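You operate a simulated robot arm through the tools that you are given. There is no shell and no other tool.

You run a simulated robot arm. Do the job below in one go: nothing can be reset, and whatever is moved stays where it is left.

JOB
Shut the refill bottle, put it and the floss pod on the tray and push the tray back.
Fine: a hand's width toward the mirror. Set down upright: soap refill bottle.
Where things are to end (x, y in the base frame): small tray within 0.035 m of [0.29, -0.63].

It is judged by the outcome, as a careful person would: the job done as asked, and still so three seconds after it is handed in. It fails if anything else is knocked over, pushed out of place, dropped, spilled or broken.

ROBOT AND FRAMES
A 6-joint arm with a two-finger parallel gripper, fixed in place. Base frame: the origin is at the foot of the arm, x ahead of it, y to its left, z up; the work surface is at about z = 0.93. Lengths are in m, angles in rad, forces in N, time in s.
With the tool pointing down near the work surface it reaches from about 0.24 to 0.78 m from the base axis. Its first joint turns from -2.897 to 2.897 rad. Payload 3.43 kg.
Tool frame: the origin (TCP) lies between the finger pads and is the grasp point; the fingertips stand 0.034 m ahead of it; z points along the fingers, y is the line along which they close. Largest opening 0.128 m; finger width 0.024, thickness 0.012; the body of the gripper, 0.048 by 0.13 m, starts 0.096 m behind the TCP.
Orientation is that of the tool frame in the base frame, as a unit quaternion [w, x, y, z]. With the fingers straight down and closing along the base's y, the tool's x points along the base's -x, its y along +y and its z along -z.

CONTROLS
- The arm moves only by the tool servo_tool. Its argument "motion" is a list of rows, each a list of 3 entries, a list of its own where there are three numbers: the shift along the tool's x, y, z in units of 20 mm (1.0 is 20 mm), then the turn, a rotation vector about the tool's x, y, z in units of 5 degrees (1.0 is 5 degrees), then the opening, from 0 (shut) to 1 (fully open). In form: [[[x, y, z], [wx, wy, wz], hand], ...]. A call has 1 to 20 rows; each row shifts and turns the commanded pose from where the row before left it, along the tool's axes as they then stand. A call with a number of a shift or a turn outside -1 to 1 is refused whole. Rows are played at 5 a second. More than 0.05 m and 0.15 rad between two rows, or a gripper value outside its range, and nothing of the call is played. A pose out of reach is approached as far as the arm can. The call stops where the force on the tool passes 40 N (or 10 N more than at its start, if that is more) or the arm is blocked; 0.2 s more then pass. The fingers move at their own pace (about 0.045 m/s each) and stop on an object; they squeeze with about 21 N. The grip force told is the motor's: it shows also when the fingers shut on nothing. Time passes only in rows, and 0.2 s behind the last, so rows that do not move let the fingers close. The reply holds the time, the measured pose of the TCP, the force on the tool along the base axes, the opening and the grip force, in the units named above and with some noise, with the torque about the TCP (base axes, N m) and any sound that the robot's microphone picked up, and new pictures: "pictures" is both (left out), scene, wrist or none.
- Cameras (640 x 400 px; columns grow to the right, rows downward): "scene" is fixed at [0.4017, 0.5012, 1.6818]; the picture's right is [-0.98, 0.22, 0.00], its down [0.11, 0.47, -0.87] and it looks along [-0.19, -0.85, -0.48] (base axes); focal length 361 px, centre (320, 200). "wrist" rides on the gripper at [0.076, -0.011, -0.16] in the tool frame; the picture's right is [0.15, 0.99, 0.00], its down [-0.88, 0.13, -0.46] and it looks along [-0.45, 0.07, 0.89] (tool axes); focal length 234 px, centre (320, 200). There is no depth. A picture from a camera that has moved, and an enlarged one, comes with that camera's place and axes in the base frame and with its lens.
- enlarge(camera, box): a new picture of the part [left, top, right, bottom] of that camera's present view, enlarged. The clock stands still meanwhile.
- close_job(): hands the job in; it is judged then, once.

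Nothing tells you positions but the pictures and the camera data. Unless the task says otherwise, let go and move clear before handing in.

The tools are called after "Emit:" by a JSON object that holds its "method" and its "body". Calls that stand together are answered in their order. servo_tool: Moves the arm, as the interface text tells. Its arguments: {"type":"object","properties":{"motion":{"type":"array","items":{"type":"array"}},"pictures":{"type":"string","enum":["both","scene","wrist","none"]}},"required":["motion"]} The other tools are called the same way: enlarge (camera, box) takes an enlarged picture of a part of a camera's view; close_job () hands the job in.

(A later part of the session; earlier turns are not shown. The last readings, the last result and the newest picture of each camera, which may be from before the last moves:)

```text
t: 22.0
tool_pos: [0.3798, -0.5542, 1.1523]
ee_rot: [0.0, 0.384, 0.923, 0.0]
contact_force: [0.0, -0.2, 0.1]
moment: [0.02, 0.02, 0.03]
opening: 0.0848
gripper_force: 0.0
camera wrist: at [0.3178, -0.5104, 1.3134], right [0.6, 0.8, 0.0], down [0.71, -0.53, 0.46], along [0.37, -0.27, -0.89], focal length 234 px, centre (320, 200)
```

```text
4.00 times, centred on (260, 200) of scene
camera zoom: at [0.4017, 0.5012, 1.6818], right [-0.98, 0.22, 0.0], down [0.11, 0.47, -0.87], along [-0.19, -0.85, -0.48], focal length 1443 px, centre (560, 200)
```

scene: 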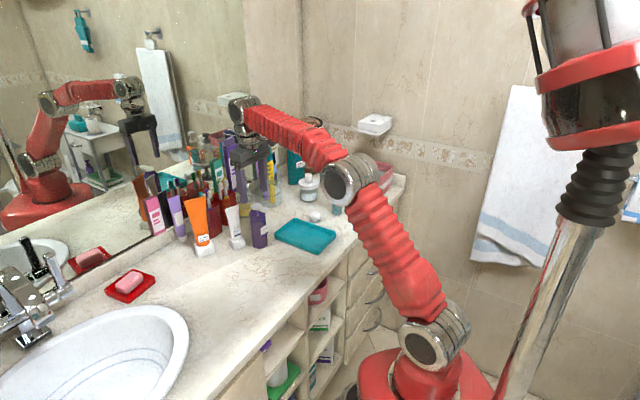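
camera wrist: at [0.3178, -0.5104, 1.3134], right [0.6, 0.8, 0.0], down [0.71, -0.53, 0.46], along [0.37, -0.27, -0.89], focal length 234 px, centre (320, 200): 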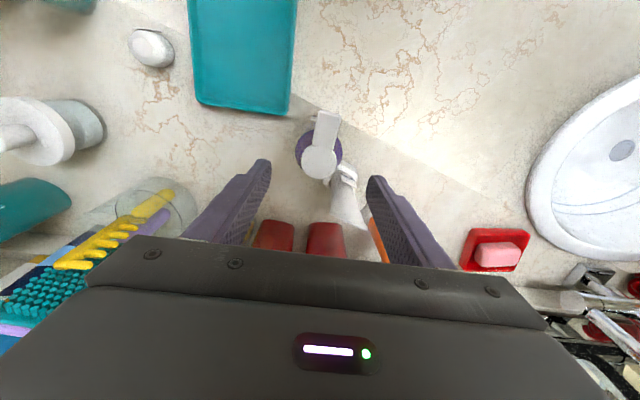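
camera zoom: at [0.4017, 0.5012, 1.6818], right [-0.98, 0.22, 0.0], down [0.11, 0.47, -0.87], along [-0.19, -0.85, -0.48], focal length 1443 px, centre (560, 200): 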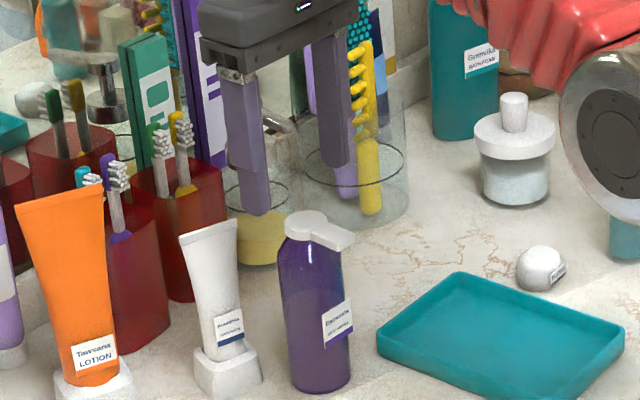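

The fingers straddle the bottle symmetrically with room beside the toothpaste stand. Descending straight around the bottle.

Emit:
{"method": "servo_tool", "body": {"motion": [[[0, 0, 0.7], [0, 0, 0], 0.66], [[0, 0, 0.7], [0, 0, 0], 0.66], [[0, 0, 0.7], [0, 0, 0], 0.66], [[0, 0, 0.7], [0, 0, 0], 0.66], [[0, 0, 0.7], [0, 0, 0], 0.66], [[0, 0, 0.7], [0, 0, 0], 0.66], [[0, 0, 0.7], [0, 0, 0], 0.66], [[0, 0, 0.7], [0, 0, 0], 0.66], [[0, 0, 0.7], [0, 0, 0], 0.66], [[0, 0, 0.5], [0, 0, 0], 0.66]], "pictures": "both"}}

Emit:
{"method": "enlarge", "body": {"camera": "scene", "box": [225, 150, 295, 250]}}

```text
t: 24.2
tool_pos: [0.3801, -0.555, 1.0178]
ee_rot: [0.0, 0.384, 0.923, 0.0]
contact_force: [0.4, 0.9, -0.4]
moment: [0.0, -0.01, 0.01]
opening: 0.0843
gripper_force: 0.1
camera wrist: at [0.3174, -0.5104, 1.1777], right [0.6, 0.8, 0.0], down [0.71, -0.53, 0.46], along [0.37, -0.27, -0.89], focal length 234 px, centre (320, 200)
```

scene: 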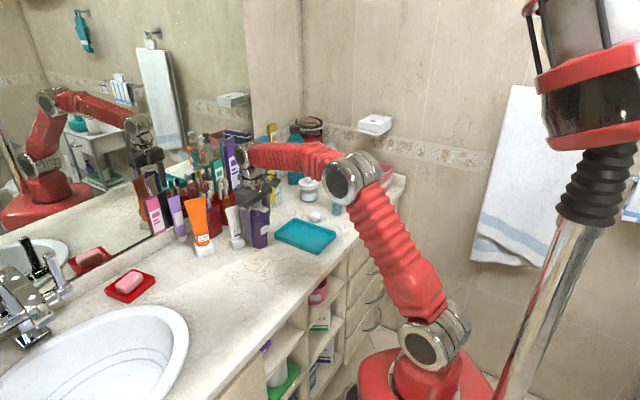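
wrist: 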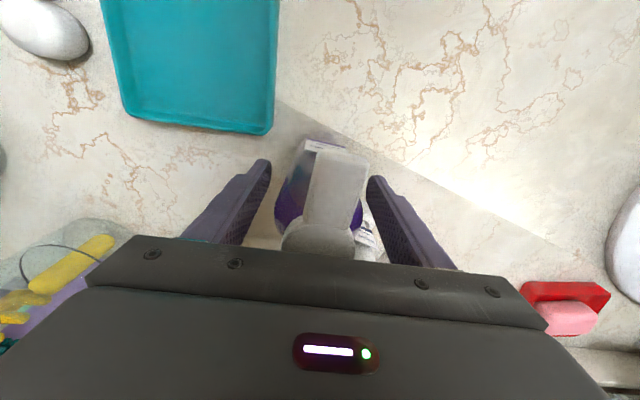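

```text
4.00 times, centred on (260, 200) of scene
camera zoom: at [0.4017, 0.5012, 1.6818], right [-0.98, 0.22, 0.0], down [0.11, 0.47, -0.87], along [-0.19, -0.85, -0.48], focal length 1443 px, centre (560, 200)
```

zoom: 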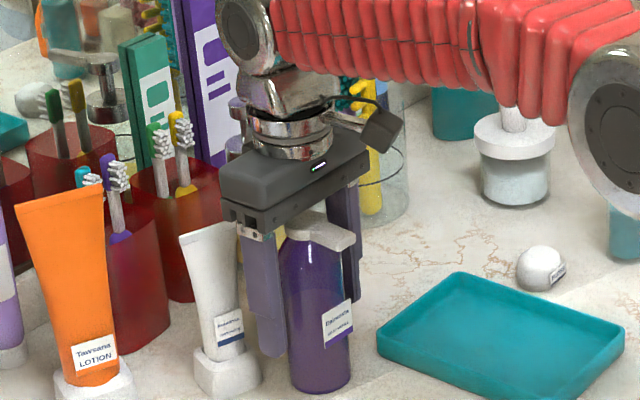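

The fingers are around the bottle and clear of its neighbours. Closing to grip.

Emit:
{"method": "servo_tool", "body": {"motion": [[[0, 0, 0], [0, 0, 0], 0.5], [[0, 0, 0], [0, 0, 0], 0.3], [[0, 0, 0], [0, 0, 0], 0.2], [[0, 0, 0], [0, 0, 0], 0.2], [[0, 0, 0], [0, 0, 0], 0.2]], "pictures": "wrist"}}

```text
t: 25.4
tool_pos: [0.3791, -0.5538, 1.0168]
ee_rot: [0.0, 0.382, 0.924, 0.0]
contact_force: [-0.8, -1.2, 0.7]
moment: [-0.19, 0.16, 0.01]
opening: 0.0534
gripper_force: 20.8
camera wrist: at [0.3174, -0.5104, 1.1778], right [0.6, 0.8, 0.0], down [0.71, -0.53, 0.46], along [0.37, -0.27, -0.89], focal length 234 px, centre (320, 200)
```

wrist: 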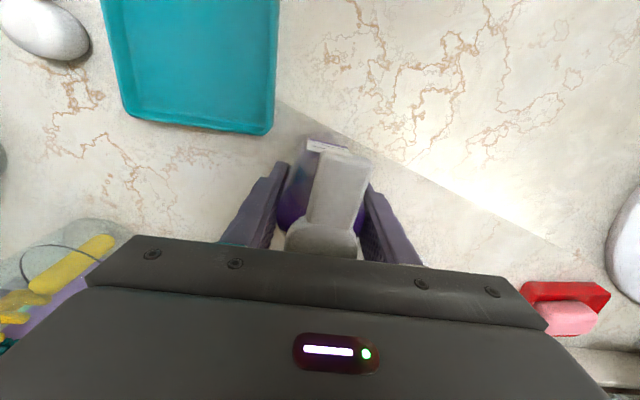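

Grip is firm on the bottle (0.053 m wide). Lifting a few centimetres and checking that it comes up upright.

Emit:
{"method": "servo_tool", "body": {"motion": [[[0, 0, -0.5], [0, 0, 0], 0.2], [[0, 0, -0.7], [0, 0, 0], 0.2], [[0, 0, -0.8], [0, 0, 0], 0.2], [[0, 0, 0], [0, 0, 0], 0.2]], "pictures": "both"}}

Emit:
{"method": "enlarge", "body": {"camera": "scene", "box": [230, 170, 350, 260]}}

```text
t: 26.4
tool_pos: [0.3799, -0.5542, 1.0565]
ee_rot: [0.0, 0.384, 0.923, 0.0]
contact_force: [-0.6, 0.0, -3.2]
moment: [-0.03, -0.02, 0.05]
opening: 0.0534
gripper_force: 20.7
camera wrist: at [0.317, -0.5101, 1.2176], right [0.6, 0.8, 0.0], down [0.71, -0.53, 0.46], along [0.37, -0.27, -0.89], focal length 234 px, centre (320, 200)
```

scene: 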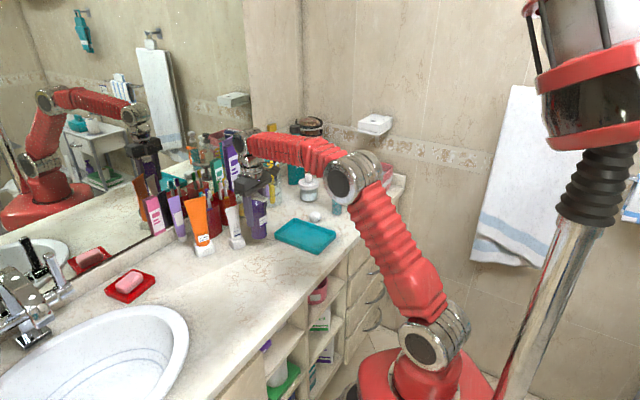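
wrist: 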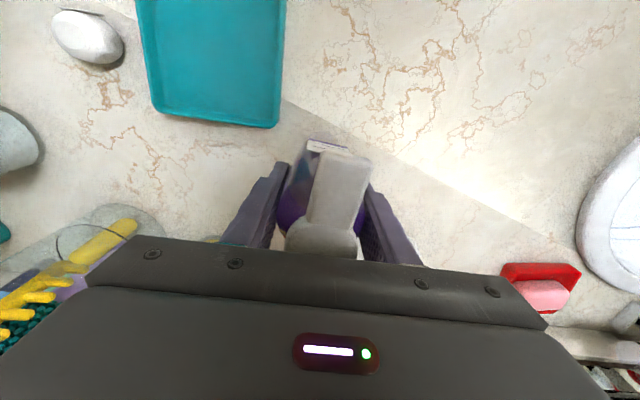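

```text
4.44 times, centred on (290, 215) of scene
camera zoom: at [0.4017, 0.5012, 1.6818], right [-0.98, 0.22, 0.0], down [0.11, 0.47, -0.87], along [-0.19, -0.85, -0.48], focal length 1603 px, centre (453, 133)
```

zoom: 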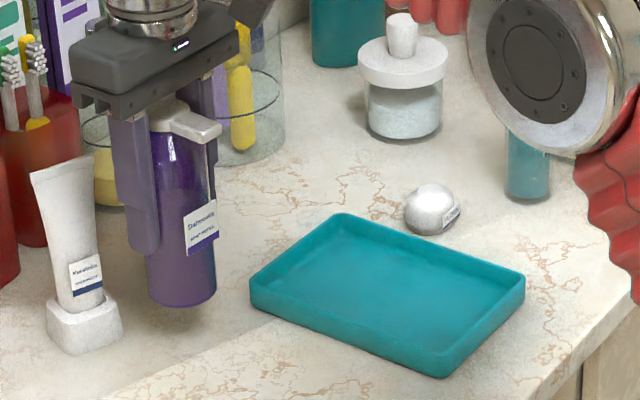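

The bottle (≈0.33 kg) hangs upright and nothing else moved. The tray spans about 0.456–0.639 m along the mirror direction; I'll carry the bottle over its far half.

Emit:
{"method": "servo_tool", "body": {"motion": [[[0, 0, -0.4], [0, 0, 0], 0.2], [[0.3, -0.4, 0], [0, 0, 0], 0.2], [[0.59, -0.82, 0], [0, 0, 0], 0.2], [[0.59, -0.82, 0], [0, 0, 0], 0.2], [[0.59, -0.82, 0], [0, 0, 0], 0.2], [[0.59, -0.82, 0], [0, 0, 0], 0.2], [[0.59, -0.82, 0], [0, 0, 0], 0.2], [[0.59, -0.82, 0], [0, 0, 0], 0.2], [[0.29, -0.43, 0], [0, 0, 0], 0.2], [[0, 0, 0], [0, 0, 0], 0.2]], "pictures": "both"}}

Emit:
{"method": "enlarge", "body": {"camera": "scene", "box": [230, 170, 350, 260]}}

```text
t: 28.6
tool_pos: [0.2396, -0.5789, 1.0639]
ee_rot: [-0.001, 0.382, 0.924, 0.001]
contact_force: [0.6, -0.6, -3.6]
moment: [0.0, 0.0, -0.02]
opening: 0.0533
gripper_force: 20.9
camera wrist: at [0.1773, -0.5339, 1.2254], right [0.6, 0.8, 0.0], down [0.71, -0.53, 0.46], along [0.37, -0.27, -0.89], focal length 234 px, centre (320, 200)
```

scene: 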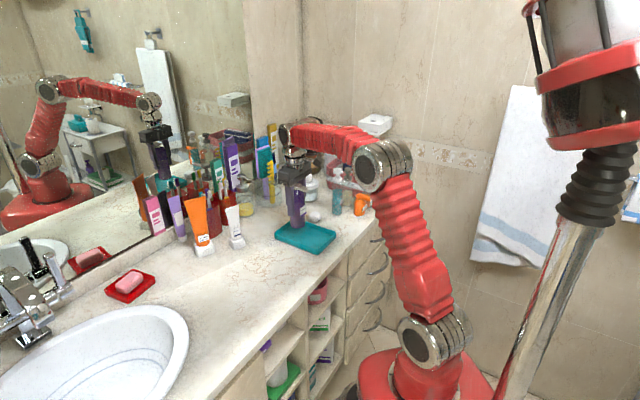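
wrist: 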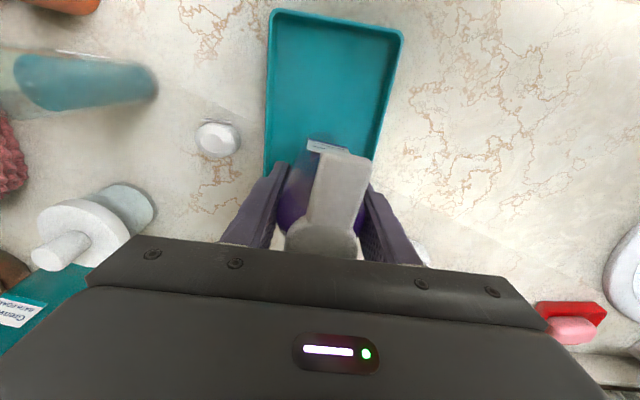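

```text
4.44 times, centred on (290, 215) of scene
camera zoom: at [0.4017, 0.5012, 1.6818], right [-0.98, 0.22, 0.0], down [0.11, 0.47, -0.87], along [-0.19, -0.85, -0.48], focal length 1603 px, centre (453, 133)
```

zoom: 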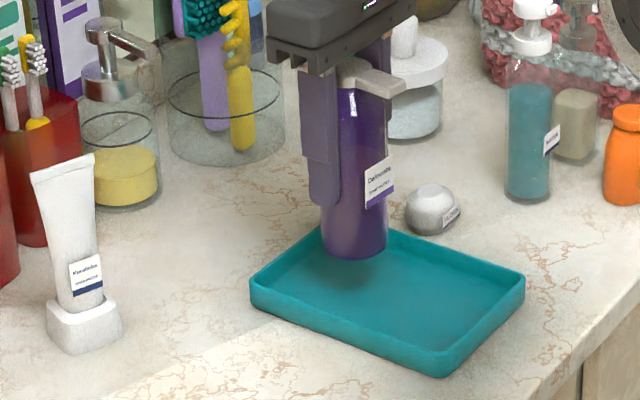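

The bottle is above the tray's far half, upright. Lowering it, the last part in 2 mm steps.

Emit:
{"method": "servo_tool", "body": {"motion": [[[0, 0, 0.6], [0, 0, 0], 0.2], [[0, 0, 0.6], [0, 0, 0], 0.2], [[0, 0, 0.5], [0, 0, 0], 0.2], [[0, 0, 0.1], [0, 0, 0], 0.2], [[0, 0, 0.1], [0, 0, 0], 0.2]], "pictures": "none"}}

```text
t: 29.8
tool_pos: [0.24, -0.5776, 1.0284]
ee_rot: [0.0, 0.383, 0.924, 0.0]
contact_force: [0.1, -0.7, -3.4]
moment: [-0.01, 0.0, 0.01]
opening: 0.0536
gripper_force: 20.9
```

Emit:
{"method": "servo_tool", "body": {"motion": [[[0, 0, 0.1], [0, 0, 0], 0.2], [[0, 0, 0.1], [0, 0, 0], 0.2], [[0, 0, 0.05], [0, 0, 0], 0.2]], "pictures": "none"}}

```text
t: 30.6
tool_pos: [0.2404, -0.578, 1.0213]
ee_rot: [0.0, 0.384, 0.923, 0.0]
contact_force: [0.6, 2.3, 2.9]
moment: [0.19, 0.03, 0.02]
opening: 0.0535
gripper_force: 21.1
```

The bottle touches the tray floor (load has come off). Releasing and checking before rising.

Emit:
{"method": "servo_tool", "body": {"motion": [[[0, 0, 0], [0, 0, 0], 0.5], [[0, 0, 0], [0, 0, 0], 0.62], [[0, 0, 0], [0, 0, 0], 0.62], [[0, 0, 0], [0, 0, 0], 0.62]], "pictures": "both"}}

Emit:
{"method": "enlarge", "body": {"camera": "scene", "box": [230, 170, 350, 260]}}

```text
t: 31.6
tool_pos: [0.2401, -0.5794, 1.0217]
ee_rot: [0.0, 0.383, 0.924, 0.001]
contact_force: [-0.6, 0.1, 0.5]
moment: [-0.01, 0.03, 0.01]
opening: 0.0794
gripper_force: 0.1
camera wrist: at [0.1781, -0.5332, 1.1823], right [0.6, 0.8, 0.0], down [0.71, -0.53, 0.46], along [0.37, -0.27, -0.89], focal length 234 px, centre (320, 200)
```

scene: 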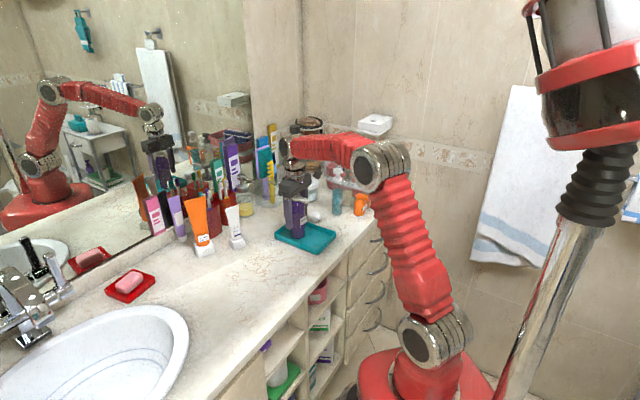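
wrist: 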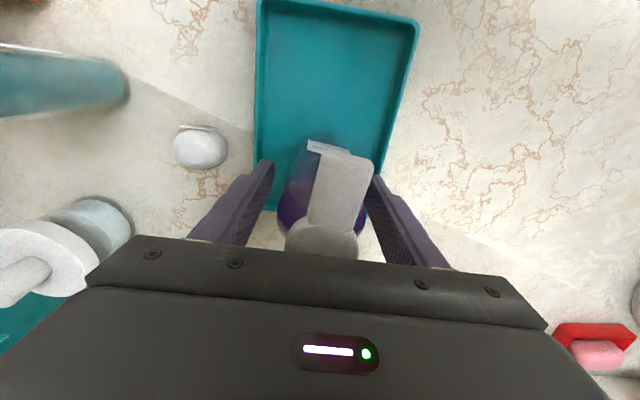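

```text
4.44 times, centred on (290, 215) of scene
camera zoom: at [0.4017, 0.5012, 1.6818], right [-0.98, 0.22, 0.0], down [0.11, 0.47, -0.87], along [-0.19, -0.85, -0.48], focal length 1603 px, centre (453, 133)
```

zoom: 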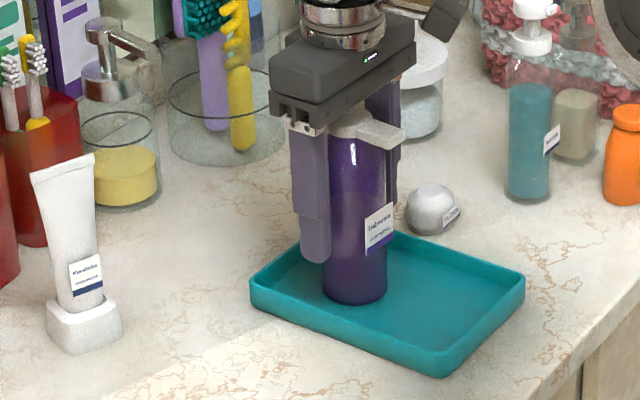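

The bottle stands upright in the tray. Now I'll rise straight up clear of the cap and move over toward the floss pod (≈(0.157, -0.664)).

Emit:
{"method": "servo_tool", "body": {"motion": [[[0, 0, -0.5], [0, 0, 0], 0.62], [[0, 0, -1], [0, 0, 0], 0.62], [[0, 0, -1], [0, 0, 0], 0.62], [[0, 0, -1], [0, 0, 0], 0.62], [[0, 0, -1], [0, 0, 0], 0.62], [[0, 0, -1], [0, 0, 0], 0.62], [[0, 0, -1], [0, 0, 0], 0.62], [[0, 0, -0.3], [0, 0, 0], 0.62], [[0, -0.85, 0], [0, 0, 0], 0.62], [[0, -0.85, 0], [0, 0, 0], 0.62], [[0, -0.85, 0], [0, 0, 0], 0.62], [[0, -0.85, 0], [0, 0, 0], 0.62], [[0, -0.85, 0], [0, 0, 0], 0.62], [[0, -0.85, 0], [0, 0, 0], 0.62], [[0, -0.8, 0], [0, 0, 0], 0.62]], "pictures": "both"}}

Emit:
{"method": "enlarge", "body": {"camera": "scene", "box": [250, 160, 380, 260]}}

Emit:
{"method": "enlarge", "body": {"camera": "wrist", "box": [200, 60, 440, 240]}}

```text
t: 34.8
tool_pos: [0.1568, -0.6596, 1.1572]
ee_rot: [-0.001, 0.382, 0.924, -0.001]
contact_force: [-0.3, 0.7, 0.7]
moment: [0.02, 0.03, 0.01]
opening: 0.0794
gripper_force: 0.0
camera wrist: at [0.0949, -0.6163, 1.318], right [0.6, 0.8, 0.0], down [0.71, -0.53, 0.46], along [0.37, -0.27, -0.89], focal length 234 px, centre (320, 200)
```

scene: 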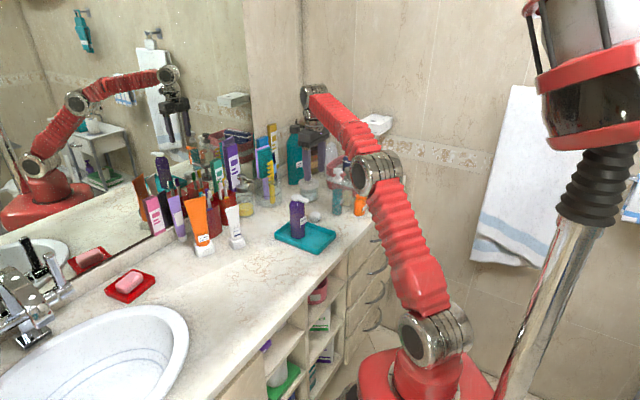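
wrist: 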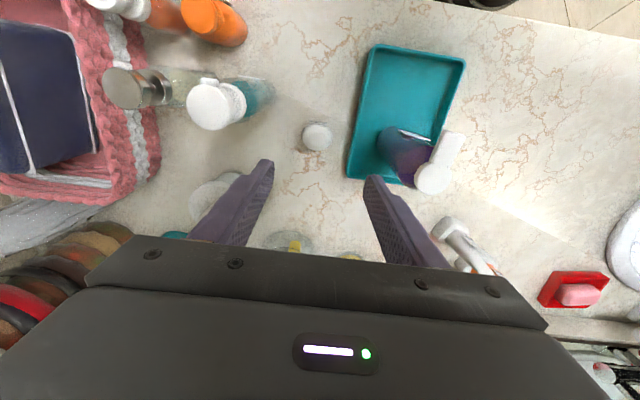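

```text
4.00 times, centred on (315, 210) of scene
camera zoom: at [0.4017, 0.5012, 1.6818], right [-0.98, 0.22, 0.0], down [0.11, 0.47, -0.87], along [-0.19, -0.85, -0.48], focal length 1443 px, centre (340, 160)
```

zoom: 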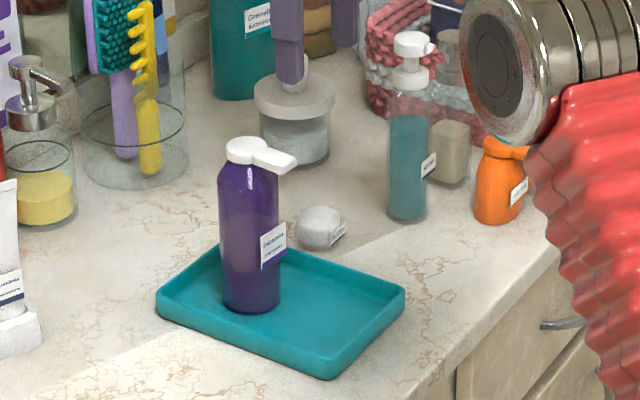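

```text
2.22 times, centred on (320, 150) of wrist
camera zoom: at [0.0949, -0.6163, 1.318], right [0.6, 0.8, 0.0], down [0.71, -0.53, 0.46], along [0.37, -0.27, -0.89], focal length 520 px, centre (320, 311)
```

zoom: 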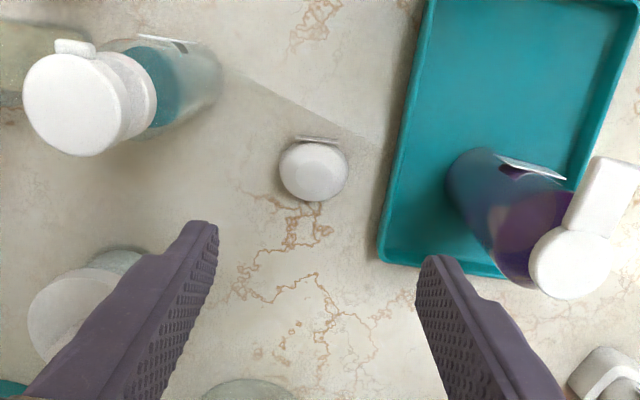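

The pod is a small puck about 0.047 m wide at ≈(0.156, -0.665), ~3 cm from the tray; the WATER pump bottle's head is nearby, so I'll turn the hand 15° to keep clear of it, then descend partway and re-check.

Emit:
{"method": "servo_tool", "body": {"motion": [[[0, 0, 0], [0, 0, -1], 0.62], [[0, 0, 0], [0, 0, -1], 0.55], [[0, 0, 0], [0, 0, -1], 0.5], [[-0.06, -0.33, 0], [0, 0, 0], 0.48], [[0, 0, 0.8], [0, 0, 0], 0.48], [[0, 0, 0.8], [0, 0, 0], 0.48], [[0, 0, 0.8], [0, 0, 0], 0.48], [[0, 0, 0.8], [0, 0, 0], 0.48], [[0, 0, 0.8], [0, 0, 0], 0.48], [[0, 0, 0.8], [0, 0, 0], 0.48], [[0, 0, 0], [0, 0, 0], 0.48]], "pictures": "both"}}

Emit:
{"method": "enlarge", "body": {"camera": "scene", "box": [270, 150, 370, 250]}}

Emit:
{"method": "enlarge", "body": {"camera": "wrist", "box": [220, 60, 420, 240]}}

```text
t: 37.2
tool_pos: [0.1559, -0.6665, 1.0619]
ee_rot: [0.0, 0.26, 0.966, 0.0]
contact_force: [-0.6, 0.6, 0.7]
moment: [0.0, -0.02, -0.04]
opening: 0.0614
gripper_force: 0.1
camera wrist: at [0.0836, -0.6393, 1.2222], right [0.37, 0.93, 0.0], down [0.83, -0.33, 0.46], along [0.42, -0.17, -0.89], focal length 234 px, centre (320, 200)
```

scene: 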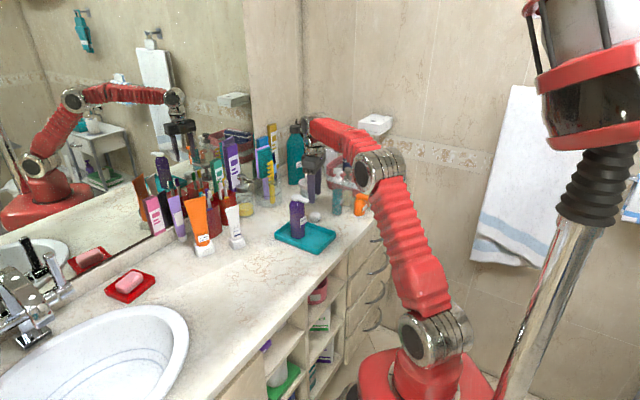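
wrist: 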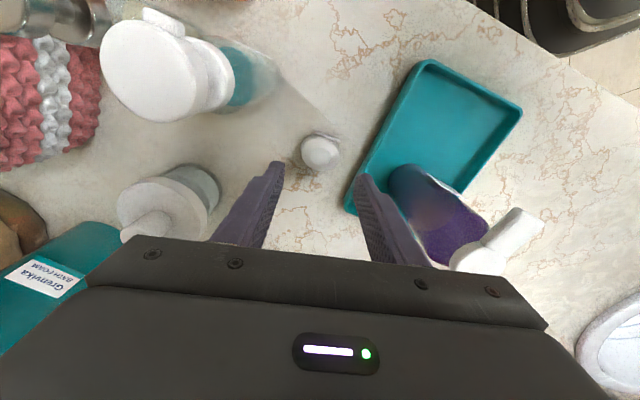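

```text
4.00 times, centred on (320, 200) of scene
camera zoom: at [0.4017, 0.5012, 1.6818], right [-0.98, 0.22, 0.0], down [0.11, 0.47, -0.87], along [-0.19, -0.85, -0.48], focal length 1443 px, centre (320, 200)
```

zoom: 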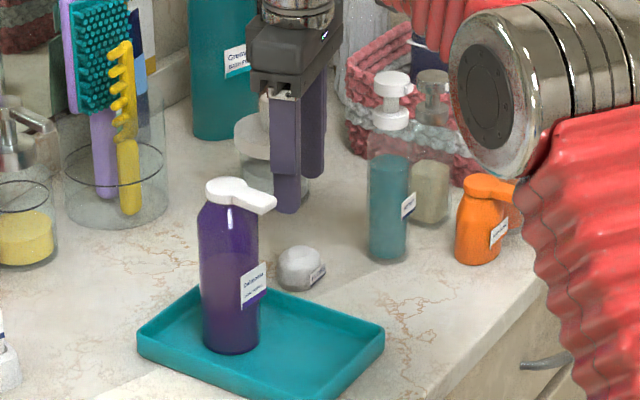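

```text
2.22 times, centred on (320, 150) of wrist
camera zoom: at [0.0836, -0.6393, 1.2222], right [0.37, 0.93, 0.0], down [0.83, -0.33, 0.46], along [0.42, -0.17, -0.89], focal length 520 px, centre (320, 311)
```

zoom: 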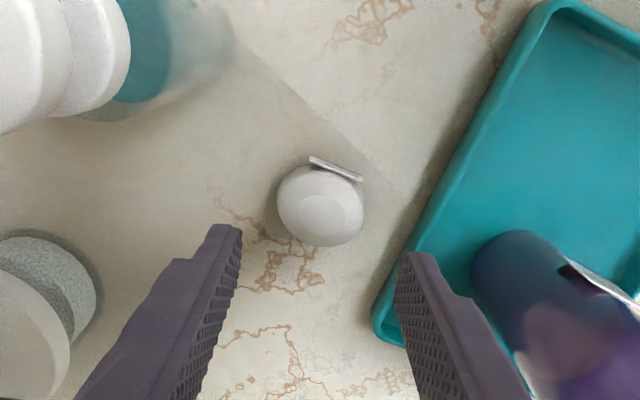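

The pod is centred between the fingers at (0.155, -0.6665), with clear gaps to the tray and the pump bottle. Descending to grip height.

Emit:
{"method": "servo_tool", "body": {"motion": [[[0, 0, 0.7], [0, 0, 0], 0.48], [[0, 0, 0.7], [0, 0, 0], 0.48], [[0, 0, 0.7], [0, 0, 0], 0.48], [[0, 0, 0.7], [0, 0, 0], 0.48], [[0, 0, 0.6], [0, 0, 0], 0.48], [[0, 0, 0.6], [0, 0, 0], 0.48], [[0, 0, 0.2], [0, 0, 0], 0.48], [[0, 0, 0.2], [0, 0, 0], 0.48]], "pictures": "both"}}

Emit:
{"method": "enlarge", "body": {"camera": "scene", "box": [270, 150, 370, 250]}}

Emit:
{"method": "enlarge", "body": {"camera": "wrist", "box": [220, 60, 420, 240]}}

```text
t: 39.0
tool_pos: [0.1551, -0.6666, 0.9739]
ee_rot: [0.0, 0.259, 0.966, -0.001]
contact_force: [0.6, 0.0, 0.1]
moment: [0.02, 0.0, -0.02]
opening: 0.0613
gripper_force: 0.1
camera wrist: at [0.0825, -0.6403, 1.1347], right [0.37, 0.93, 0.0], down [0.83, -0.33, 0.46], along [0.42, -0.17, -0.89], focal length 234 px, centre (320, 200)
```

scene: 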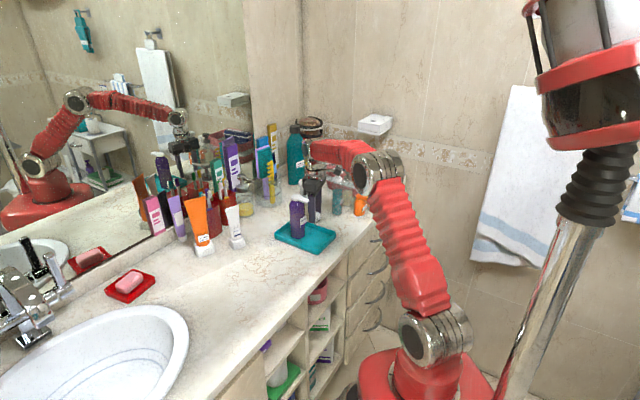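
wrist: 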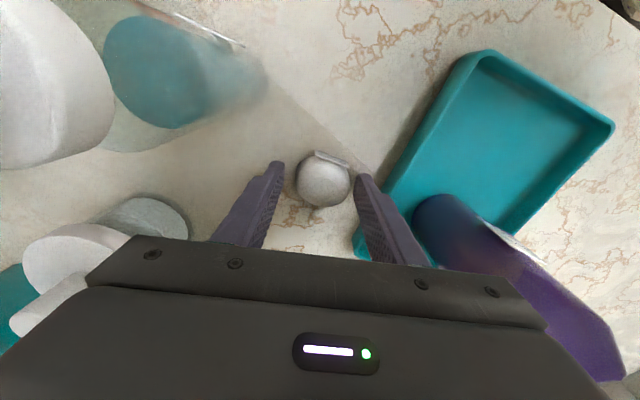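

```text
4.00 times, centred on (320, 200) of scene
camera zoom: at [0.4017, 0.5012, 1.6818], right [-0.98, 0.22, 0.0], down [0.11, 0.47, -0.87], along [-0.19, -0.85, -0.48], focal length 1443 px, centre (320, 200)
```

zoom: 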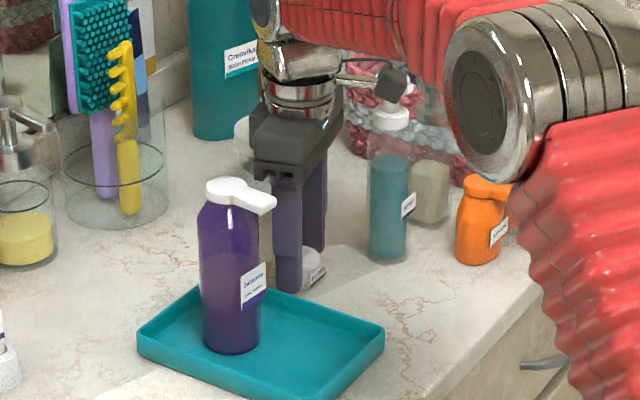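

```text
2.22 times, centred on (320, 150) of wrist
camera zoom: at [0.0825, -0.6403, 1.1347], right [0.37, 0.93, 0.0], down [0.83, -0.33, 0.46], along [0.42, -0.17, -0.89], focal length 520 px, centre (320, 311)
```

zoom: 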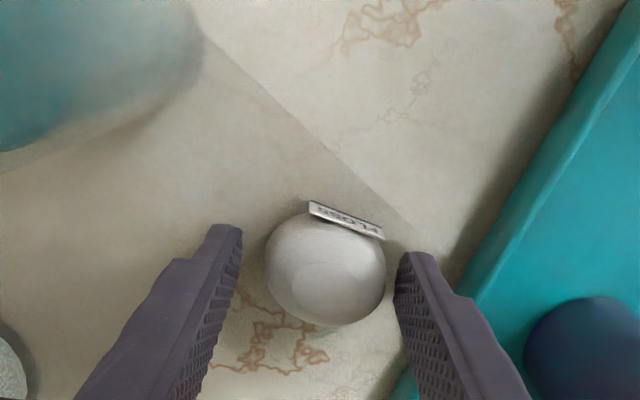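

Fingers are either side of the pod at tip height ~0.94. Going 2 mm lower and closing.

Emit:
{"method": "servo_tool", "body": {"motion": [[[0, 0, 0.12], [0, 0, 0], 0.48], [[0, 0, 0], [0, 0, 0], 0.35], [[0, 0, 0], [0, 0, 0], 0.2], [[0, 0, 0], [0, 0, 0], 0.15], [[0, 0, 0], [0, 0, 0], 0.15], [[0, 0, 0], [0, 0, 0], 0.15]], "pictures": "wrist"}}

```text
t: 40.4
tool_pos: [0.1563, -0.6669, 0.9716]
ee_rot: [0.0, 0.26, 0.966, 0.0]
contact_force: [-0.8, 0.4, 0.9]
moment: [-0.02, -0.01, -0.03]
opening: 0.0457
gripper_force: 20.5
camera wrist: at [0.0822, -0.6402, 1.1323], right [0.37, 0.93, 0.0], down [0.83, -0.33, 0.46], along [0.42, -0.17, -0.89], focal length 234 px, centre (320, 200)
```

wrist: 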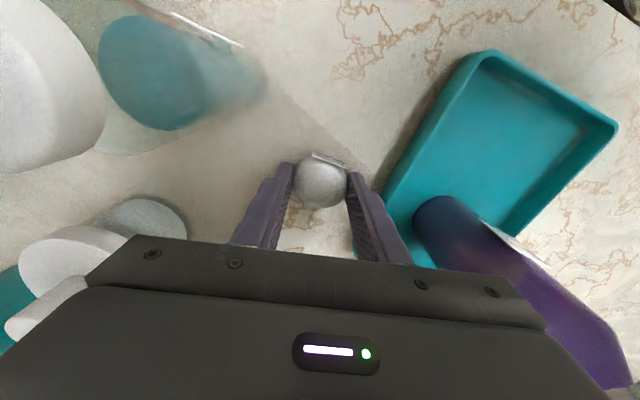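

The pod is gripped (0.0457 m wide). Lifting straight up clear of everything, then turning the hand back to line up with the tray.

Emit:
{"method": "servo_tool", "body": {"motion": [[[0, 0, -0.3], [0, 0, 0], 0.15], [[0, 0, -0.8], [0, 0, 0], 0.15], [[0, 0, -1], [0, 0, 0], 0.15], [[0, 0, -1], [0, 0, 0], 0.15], [[0, 0, -1], [0, 0, 0], 0.15], [[0, 0, -1], [0, 0, 0], 0.15], [[0, 0, -1], [0, 0, 0], 0.15], [[0, 0, -0.4], [0, 0, 0], 0.15], [[0, 0, 0], [0, 0, 1], 0.15], [[0, 0, 0], [0, 0, 1], 0.15], [[0, 0, 0], [0, 0, 1], 0.15], [[0, 0, 0], [0, 0, 0], 0.15]], "pictures": "both"}}

```text
t: 43.0
tool_pos: [0.1545, -0.6671, 1.1012]
ee_rot: [0.0, 0.383, 0.924, 0.001]
contact_force: [0.2, -0.7, 0.9]
moment: [0.0, 0.0, -0.01]
opening: 0.0452
gripper_force: 21.2
camera wrist: at [0.0921, -0.6223, 1.262], right [0.6, 0.8, 0.0], down [0.71, -0.53, 0.46], along [0.37, -0.27, -0.89], focal length 234 px, centre (320, 200)
```

scene: 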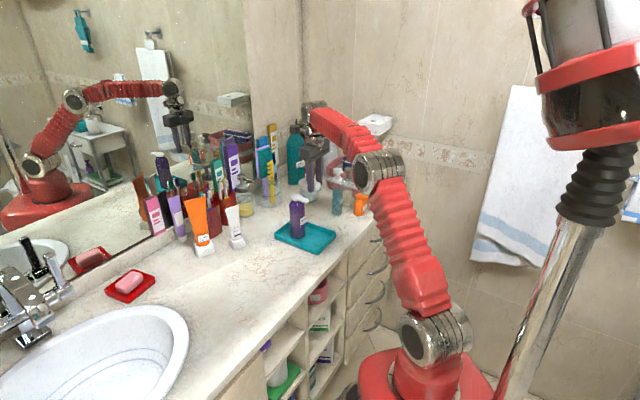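
wrist: 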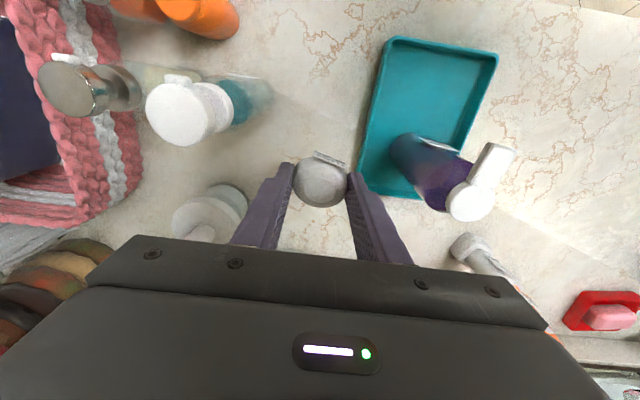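

The pod is held. Now moving back toward the counter front and then across above the near end of the tray.

Emit:
{"method": "servo_tool", "body": {"motion": [[[0.9, 0, 0], [0, 0, 0], 0.15], [[0.95, 0, 0], [0, 0, 0], 0.15], [[0.95, 0, 0], [0, 0, 0], 0.15], [[0.95, 0, 0], [0, 0, 0], 0.15], [[0.9, 0, 0], [0, 0, 0], 0.15], [[0, 0.88, 0], [0, 0, 0], 0.15], [[0, 0.88, 0], [0, 0, 0], 0.15], [[0, 0.88, 0], [0, 0, 0], 0.15], [[0, 0.88, 0], [0, 0, 0], 0.15], [[0, 0.88, 0], [0, 0, 0], 0.15], [[0, 0.88, 0], [0, 0, 0], 0.15], [[0, 0.88, 0], [0, 0, 0], 0.15], [[0, 0, 0], [0, 0, 0], 0.15]], "pictures": "both"}}

Emit:
{"method": "enlarge", "body": {"camera": "scene", "box": [260, 150, 380, 260]}}

Emit:
{"method": "enlarge", "body": {"camera": "wrist", "box": [220, 60, 420, 260]}}

```text
t: 45.8
tool_pos: [0.1765, -0.5136, 1.1004]
ee_rot: [0.0, 0.383, 0.924, 0.0]
contact_force: [-0.3, -0.4, -0.5]
moment: [0.04, -0.01, -0.01]
opening: 0.0452
gripper_force: 20.7
camera wrist: at [0.1144, -0.4684, 1.2618], right [0.6, 0.8, 0.0], down [0.71, -0.53, 0.46], along [0.37, -0.27, -0.89], focal length 234 px, centre (320, 200)
```

scene: 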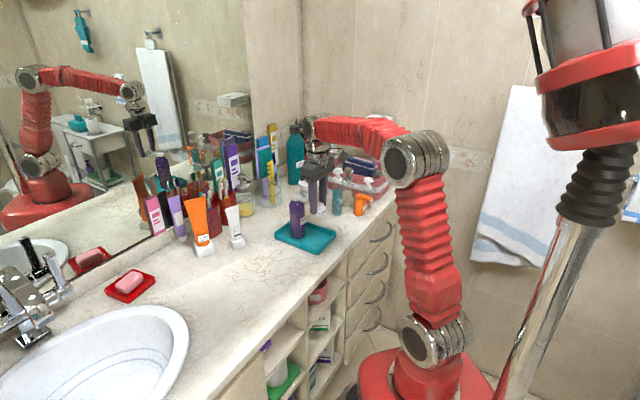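
wrist: 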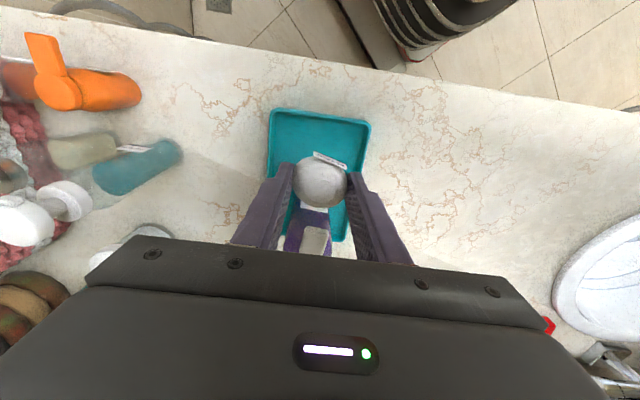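

```text
3.64 times, centred on (320, 205) of scene
camera zoom: at [0.4017, 0.5012, 1.6818], right [-0.98, 0.22, 0.0], down [0.11, 0.47, -0.87], along [-0.19, -0.85, -0.48], focal length 1312 px, centre (320, 182)
```

zoom: 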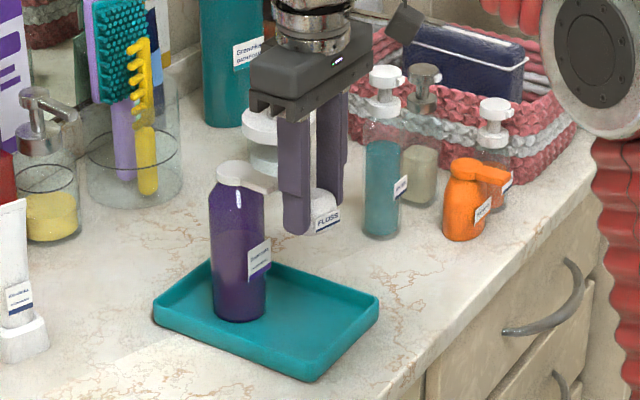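

```text
2.00 times, centred on (320, 160) of wrist
camera zoom: at [0.1144, -0.4684, 1.2618], right [0.6, 0.8, 0.0], down [0.71, -0.53, 0.46], along [0.37, -0.27, -0.89], focal length 468 px, centre (320, 280)
```

zoom: 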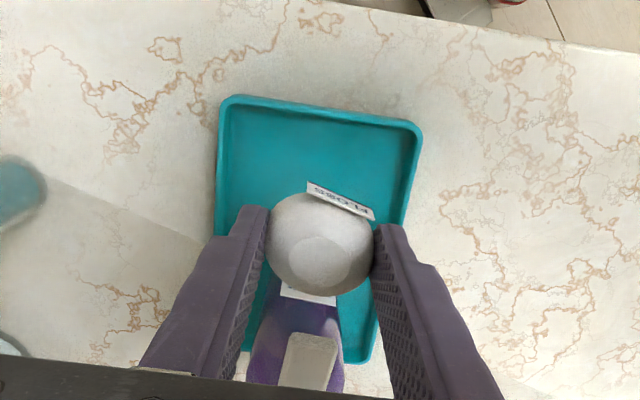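

The pod is above the near end of the tray. I'll lean the hand 5° away from the bottle's cap tab for extra clearance and lower.

Emit:
{"method": "servo_tool", "body": {"motion": [[[0, 0, 0], [0, -1, 0], 0.15], [[0.08, 0, 0.93], [0, 0, 0], 0.15], [[0.08, 0, 0.93], [0, 0, 0], 0.15], [[0.08, 0, 0.93], [0, 0, 0], 0.15], [[0.07, 0, 0.8], [0, 0, 0], 0.15], [[0.05, 0, 0.6], [0, 0, 0], 0.15], [[0, 0, 0], [0, 0, 0], 0.15]], "pictures": "both"}}

Emit:
{"method": "enlarge", "body": {"camera": "scene", "box": [260, 150, 380, 260]}}

Emit:
{"method": "enlarge", "body": {"camera": "wrist", "box": [220, 60, 420, 260]}}

```text
t: 47.4
tool_pos: [0.1781, -0.5147, 1.0173]
ee_rot: [0.04, 0.384, 0.922, -0.016]
contact_force: [0.4, -0.6, -0.5]
moment: [0.0, -0.01, 0.02]
opening: 0.045
gripper_force: 20.9
camera wrist: at [0.1051, -0.4602, 1.1709], right [0.6, 0.8, -0.01], down [0.68, -0.5, 0.53], along [0.42, -0.33, -0.85], focal length 234 px, centre (320, 200)
```

scene: 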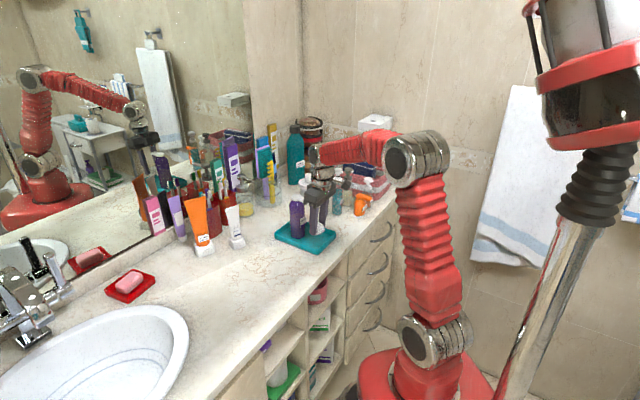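
wrist: 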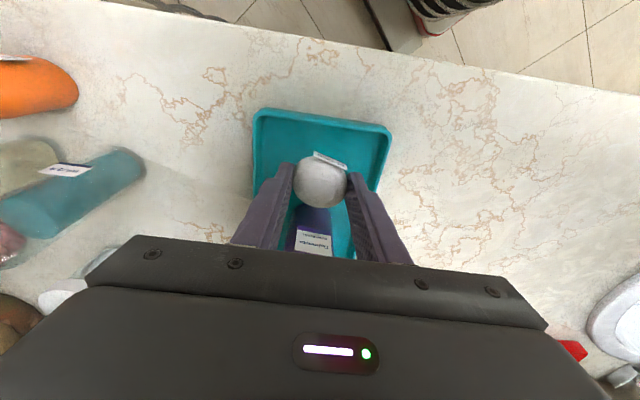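

```text
3.64 times, centred on (320, 205) of scene
camera zoom: at [0.4017, 0.5012, 1.6818], right [-0.98, 0.22, 0.0], down [0.11, 0.47, -0.87], along [-0.19, -0.85, -0.48], focal length 1312 px, centre (320, 182)
```

zoom: 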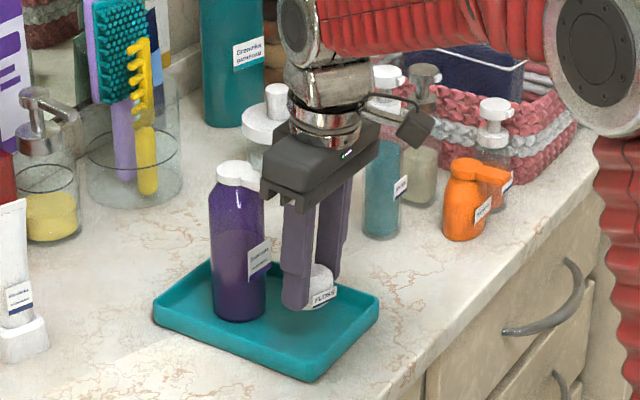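

```text
2.00 times, centred on (320, 160) of wrist
camera zoom: at [0.1051, -0.4602, 1.1709], right [0.6, 0.8, -0.01], down [0.68, -0.5, 0.53], along [0.42, -0.33, -0.85], focal length 468 px, centre (320, 280)
```

zoom: 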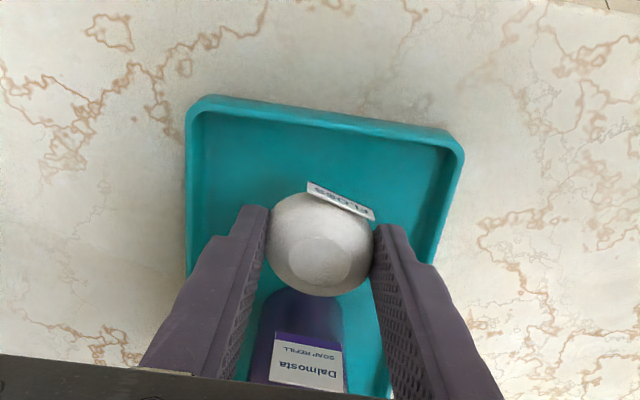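

Clear of the bottle so far (no contact force). Lowering the pod the rest of the way in small steps.

Emit:
{"method": "servo_tool", "body": {"motion": [[[0.05, 0, 0.5], [0, 0, 0], 0.15], [[0.05, 0, 0.5], [0, 0, 0], 0.15], [[0.05, 0, 0.5], [0, 0, 0], 0.15], [[0.01, 0, 0.12], [0, 0, 0], 0.15], [[0, 0, 0], [0, 0, 0], 0.15]], "pictures": "scene"}}

Emit:
{"method": "enlarge", "body": {"camera": "scene", "box": [260, 150, 380, 260]}}

```text
t: 48.6
tool_pos: [0.1766, -0.5135, 0.9838]
ee_rot: [0.04, 0.384, 0.922, -0.016]
contact_force: [-0.2, 1.1, -0.1]
moment: [0.0, -0.02, 0.0]
opening: 0.0449
gripper_force: 20.9
```

scene: 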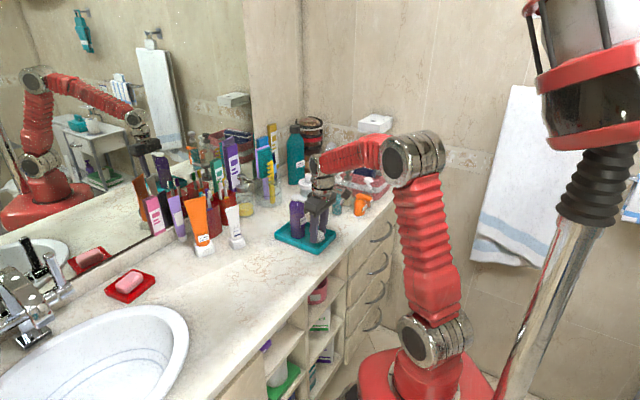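

```text
3.64 times, centred on (320, 205) of scene
camera zoom: at [0.4017, 0.5012, 1.6818], right [-0.98, 0.22, 0.0], down [0.11, 0.47, -0.87], along [-0.19, -0.85, -0.48], focal length 1312 px, centre (320, 182)
```

zoom: 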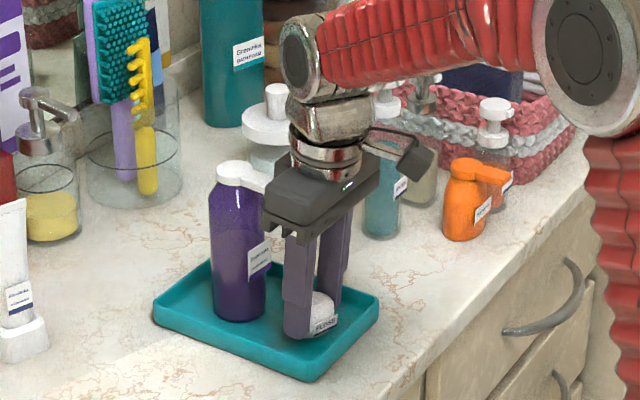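

Bottle unaffected. A few more millimetres until the pod touches the tray floor.

Emit:
{"method": "servo_tool", "body": {"motion": [[[0.01, 0, 0.1], [0, 0, 0], 0.15], [[0.01, 0, 0.1], [0, 0, 0], 0.15], [[0.005, 0, 0.05], [0, 0, 0], 0.15]], "pictures": "none"}}

```text
t: 49.4
tool_pos: [0.176, -0.5144, 0.9781]
ee_rot: [0.041, 0.383, 0.923, -0.017]
contact_force: [0.5, 0.0, -0.8]
moment: [0.03, -0.01, -0.02]
opening: 0.045
gripper_force: 21.1
```

Emit:
{"method": "servo_tool", "body": {"motion": [[[0.005, 0, 0.06], [0, 0, 0], 0.15], [[0.005, 0, 0.06], [0, 0, 0], 0.15]], "pictures": "none"}}

```text
t: 50.0
tool_pos: [0.1762, -0.5139, 0.9781]
ee_rot: [0.04, 0.383, 0.923, -0.017]
contact_force: [-0.5, 1.1, 4.4]
moment: [0.15, 0.09, -0.01]
opening: 0.0448
gripper_force: 21.2
```

The pod is resting on the tray floor. Opening to release.

Emit:
{"method": "servo_tool", "body": {"motion": [[[0, 0, 0], [0, 0, 0], 0.4], [[0, 0, 0], [0, 0, 0], 0.5], [[0, 0, 0], [0, 0, 0], 0.5], [[0, 0, 0], [0, 0, 0], 0.5]], "pictures": "both"}}

Emit:
{"method": "enlarge", "body": {"camera": "wrist", "box": [220, 60, 420, 260]}}

```text
t: 51.0
tool_pos: [0.1755, -0.5131, 0.9776]
ee_rot: [0.04, 0.383, 0.923, -0.017]
contact_force: [0.3, -0.4, 0.4]
moment: [-0.01, -0.02, -0.02]
opening: 0.064
gripper_force: 0.1
camera wrist: at [0.1041, -0.4598, 1.1314], right [0.6, 0.8, -0.01], down [0.68, -0.5, 0.53], along [0.42, -0.33, -0.85], focal length 234 px, centre (320, 200)
```

scene: 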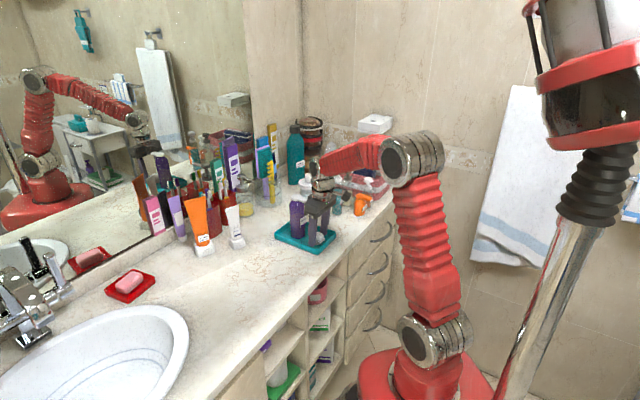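
wrist: 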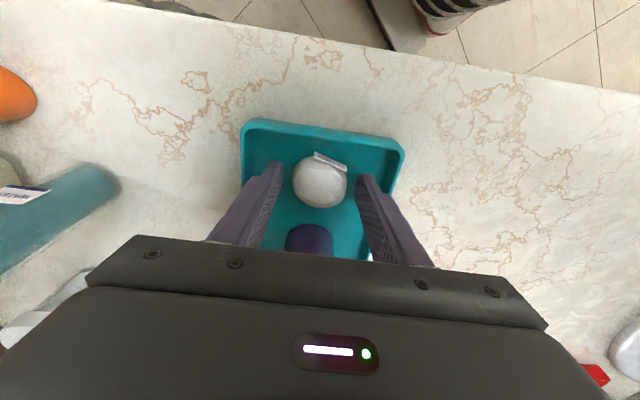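

```text
2.00 times, centred on (320, 160) of wrist
camera zoom: at [0.1041, -0.4598, 1.1314], right [0.6, 0.8, -0.01], down [0.68, -0.5, 0.53], along [0.42, -0.33, -0.85], focal length 468 px, centre (320, 280)
```

zoom: 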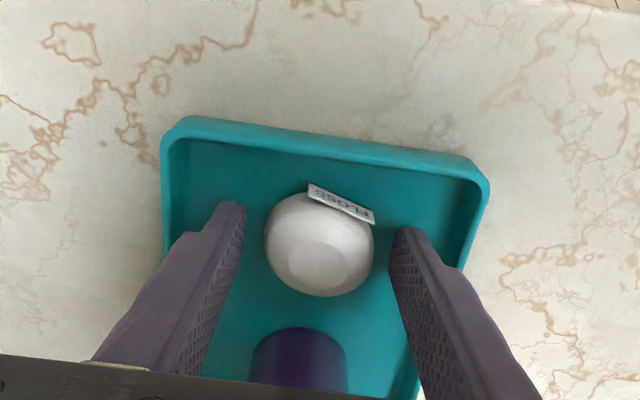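

The pod sits in the tray. I'll back out upward, level the hand, and move in front of the tray's near edge for the push.

Emit:
{"method": "servo_tool", "body": {"motion": [[[0, 0, -0.5], [0, 0, 0], 0.5], [[0, 0, -0.9], [0, 0, 0], 0.5], [[0, 0, -1], [0, 0, 0], 0.5], [[0, 0, -1], [0, 0, 0], 0.5], [[0, 0, -1], [0, 0, 0], 0.5], [[0, 0, -1], [0, 0, 0], 0.5], [[0, 0, -0.6], [0, 0, 0], 0.5], [[0, 0, 0], [0, 1, 0], 0.55], [[0.9, 0, 0], [0, 0, 0], 0.55], [[0.9, 0, 0], [0, 0, 0], 0.55], [[0.9, 0, 0], [0, 0, 0], 0.55], [[0, 0, 0], [0, 0, 0], 0.55]], "pictures": "both"}}

Emit:
{"method": "enlarge", "body": {"camera": "scene", "box": [260, 150, 380, 260]}}

Emit:
{"method": "enlarge", "body": {"camera": "wrist", "box": [200, 60, 440, 260]}}

```text
t: 53.6
tool_pos: [0.1311, -0.4679, 1.0977]
ee_rot: [0.0, 0.383, 0.924, 0.0]
contact_force: [0.3, -0.6, 0.1]
moment: [0.01, -0.01, 0.01]
opening: 0.0705
gripper_force: 0.1
camera wrist: at [0.0682, -0.4235, 1.2573], right [0.6, 0.8, 0.0], down [0.71, -0.53, 0.46], along [0.37, -0.27, -0.89], focal length 234 px, centre (320, 200)
```

scene: 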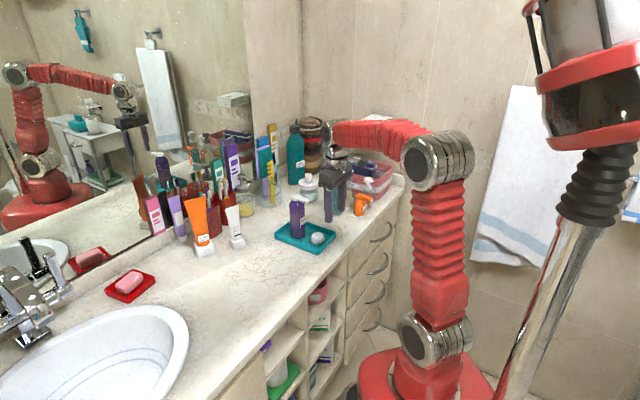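
wrist: 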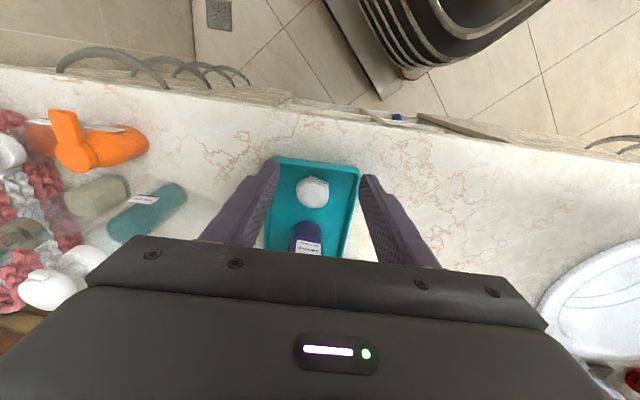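

```text
3.64 times, centred on (320, 205) of scene
camera zoom: at [0.4017, 0.5012, 1.6818], right [-0.98, 0.22, 0.0], down [0.11, 0.47, -0.87], along [-0.19, -0.85, -0.48], focal length 1312 px, centre (320, 182)
```

zoom: 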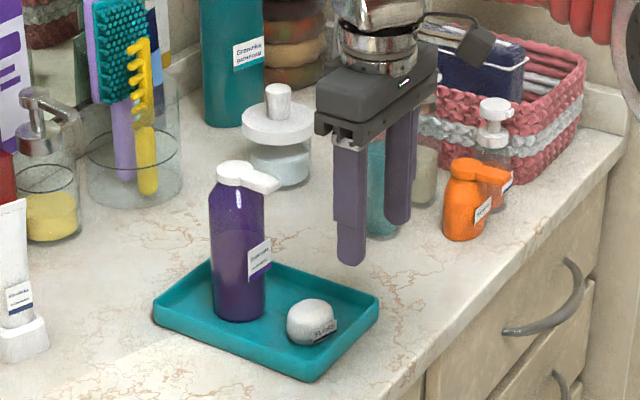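

```text
2.00 times, centred on (320, 160) of wrist
camera zoom: at [0.0682, -0.4235, 1.2573], right [0.6, 0.8, 0.0], down [0.71, -0.53, 0.46], along [0.37, -0.27, -0.89], focal length 468 px, centre (320, 280)
```

zoom: 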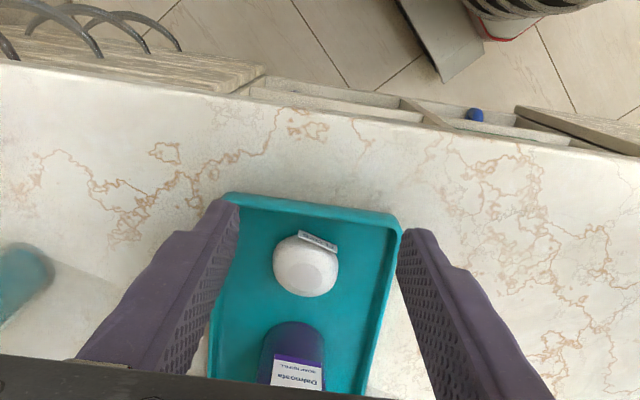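

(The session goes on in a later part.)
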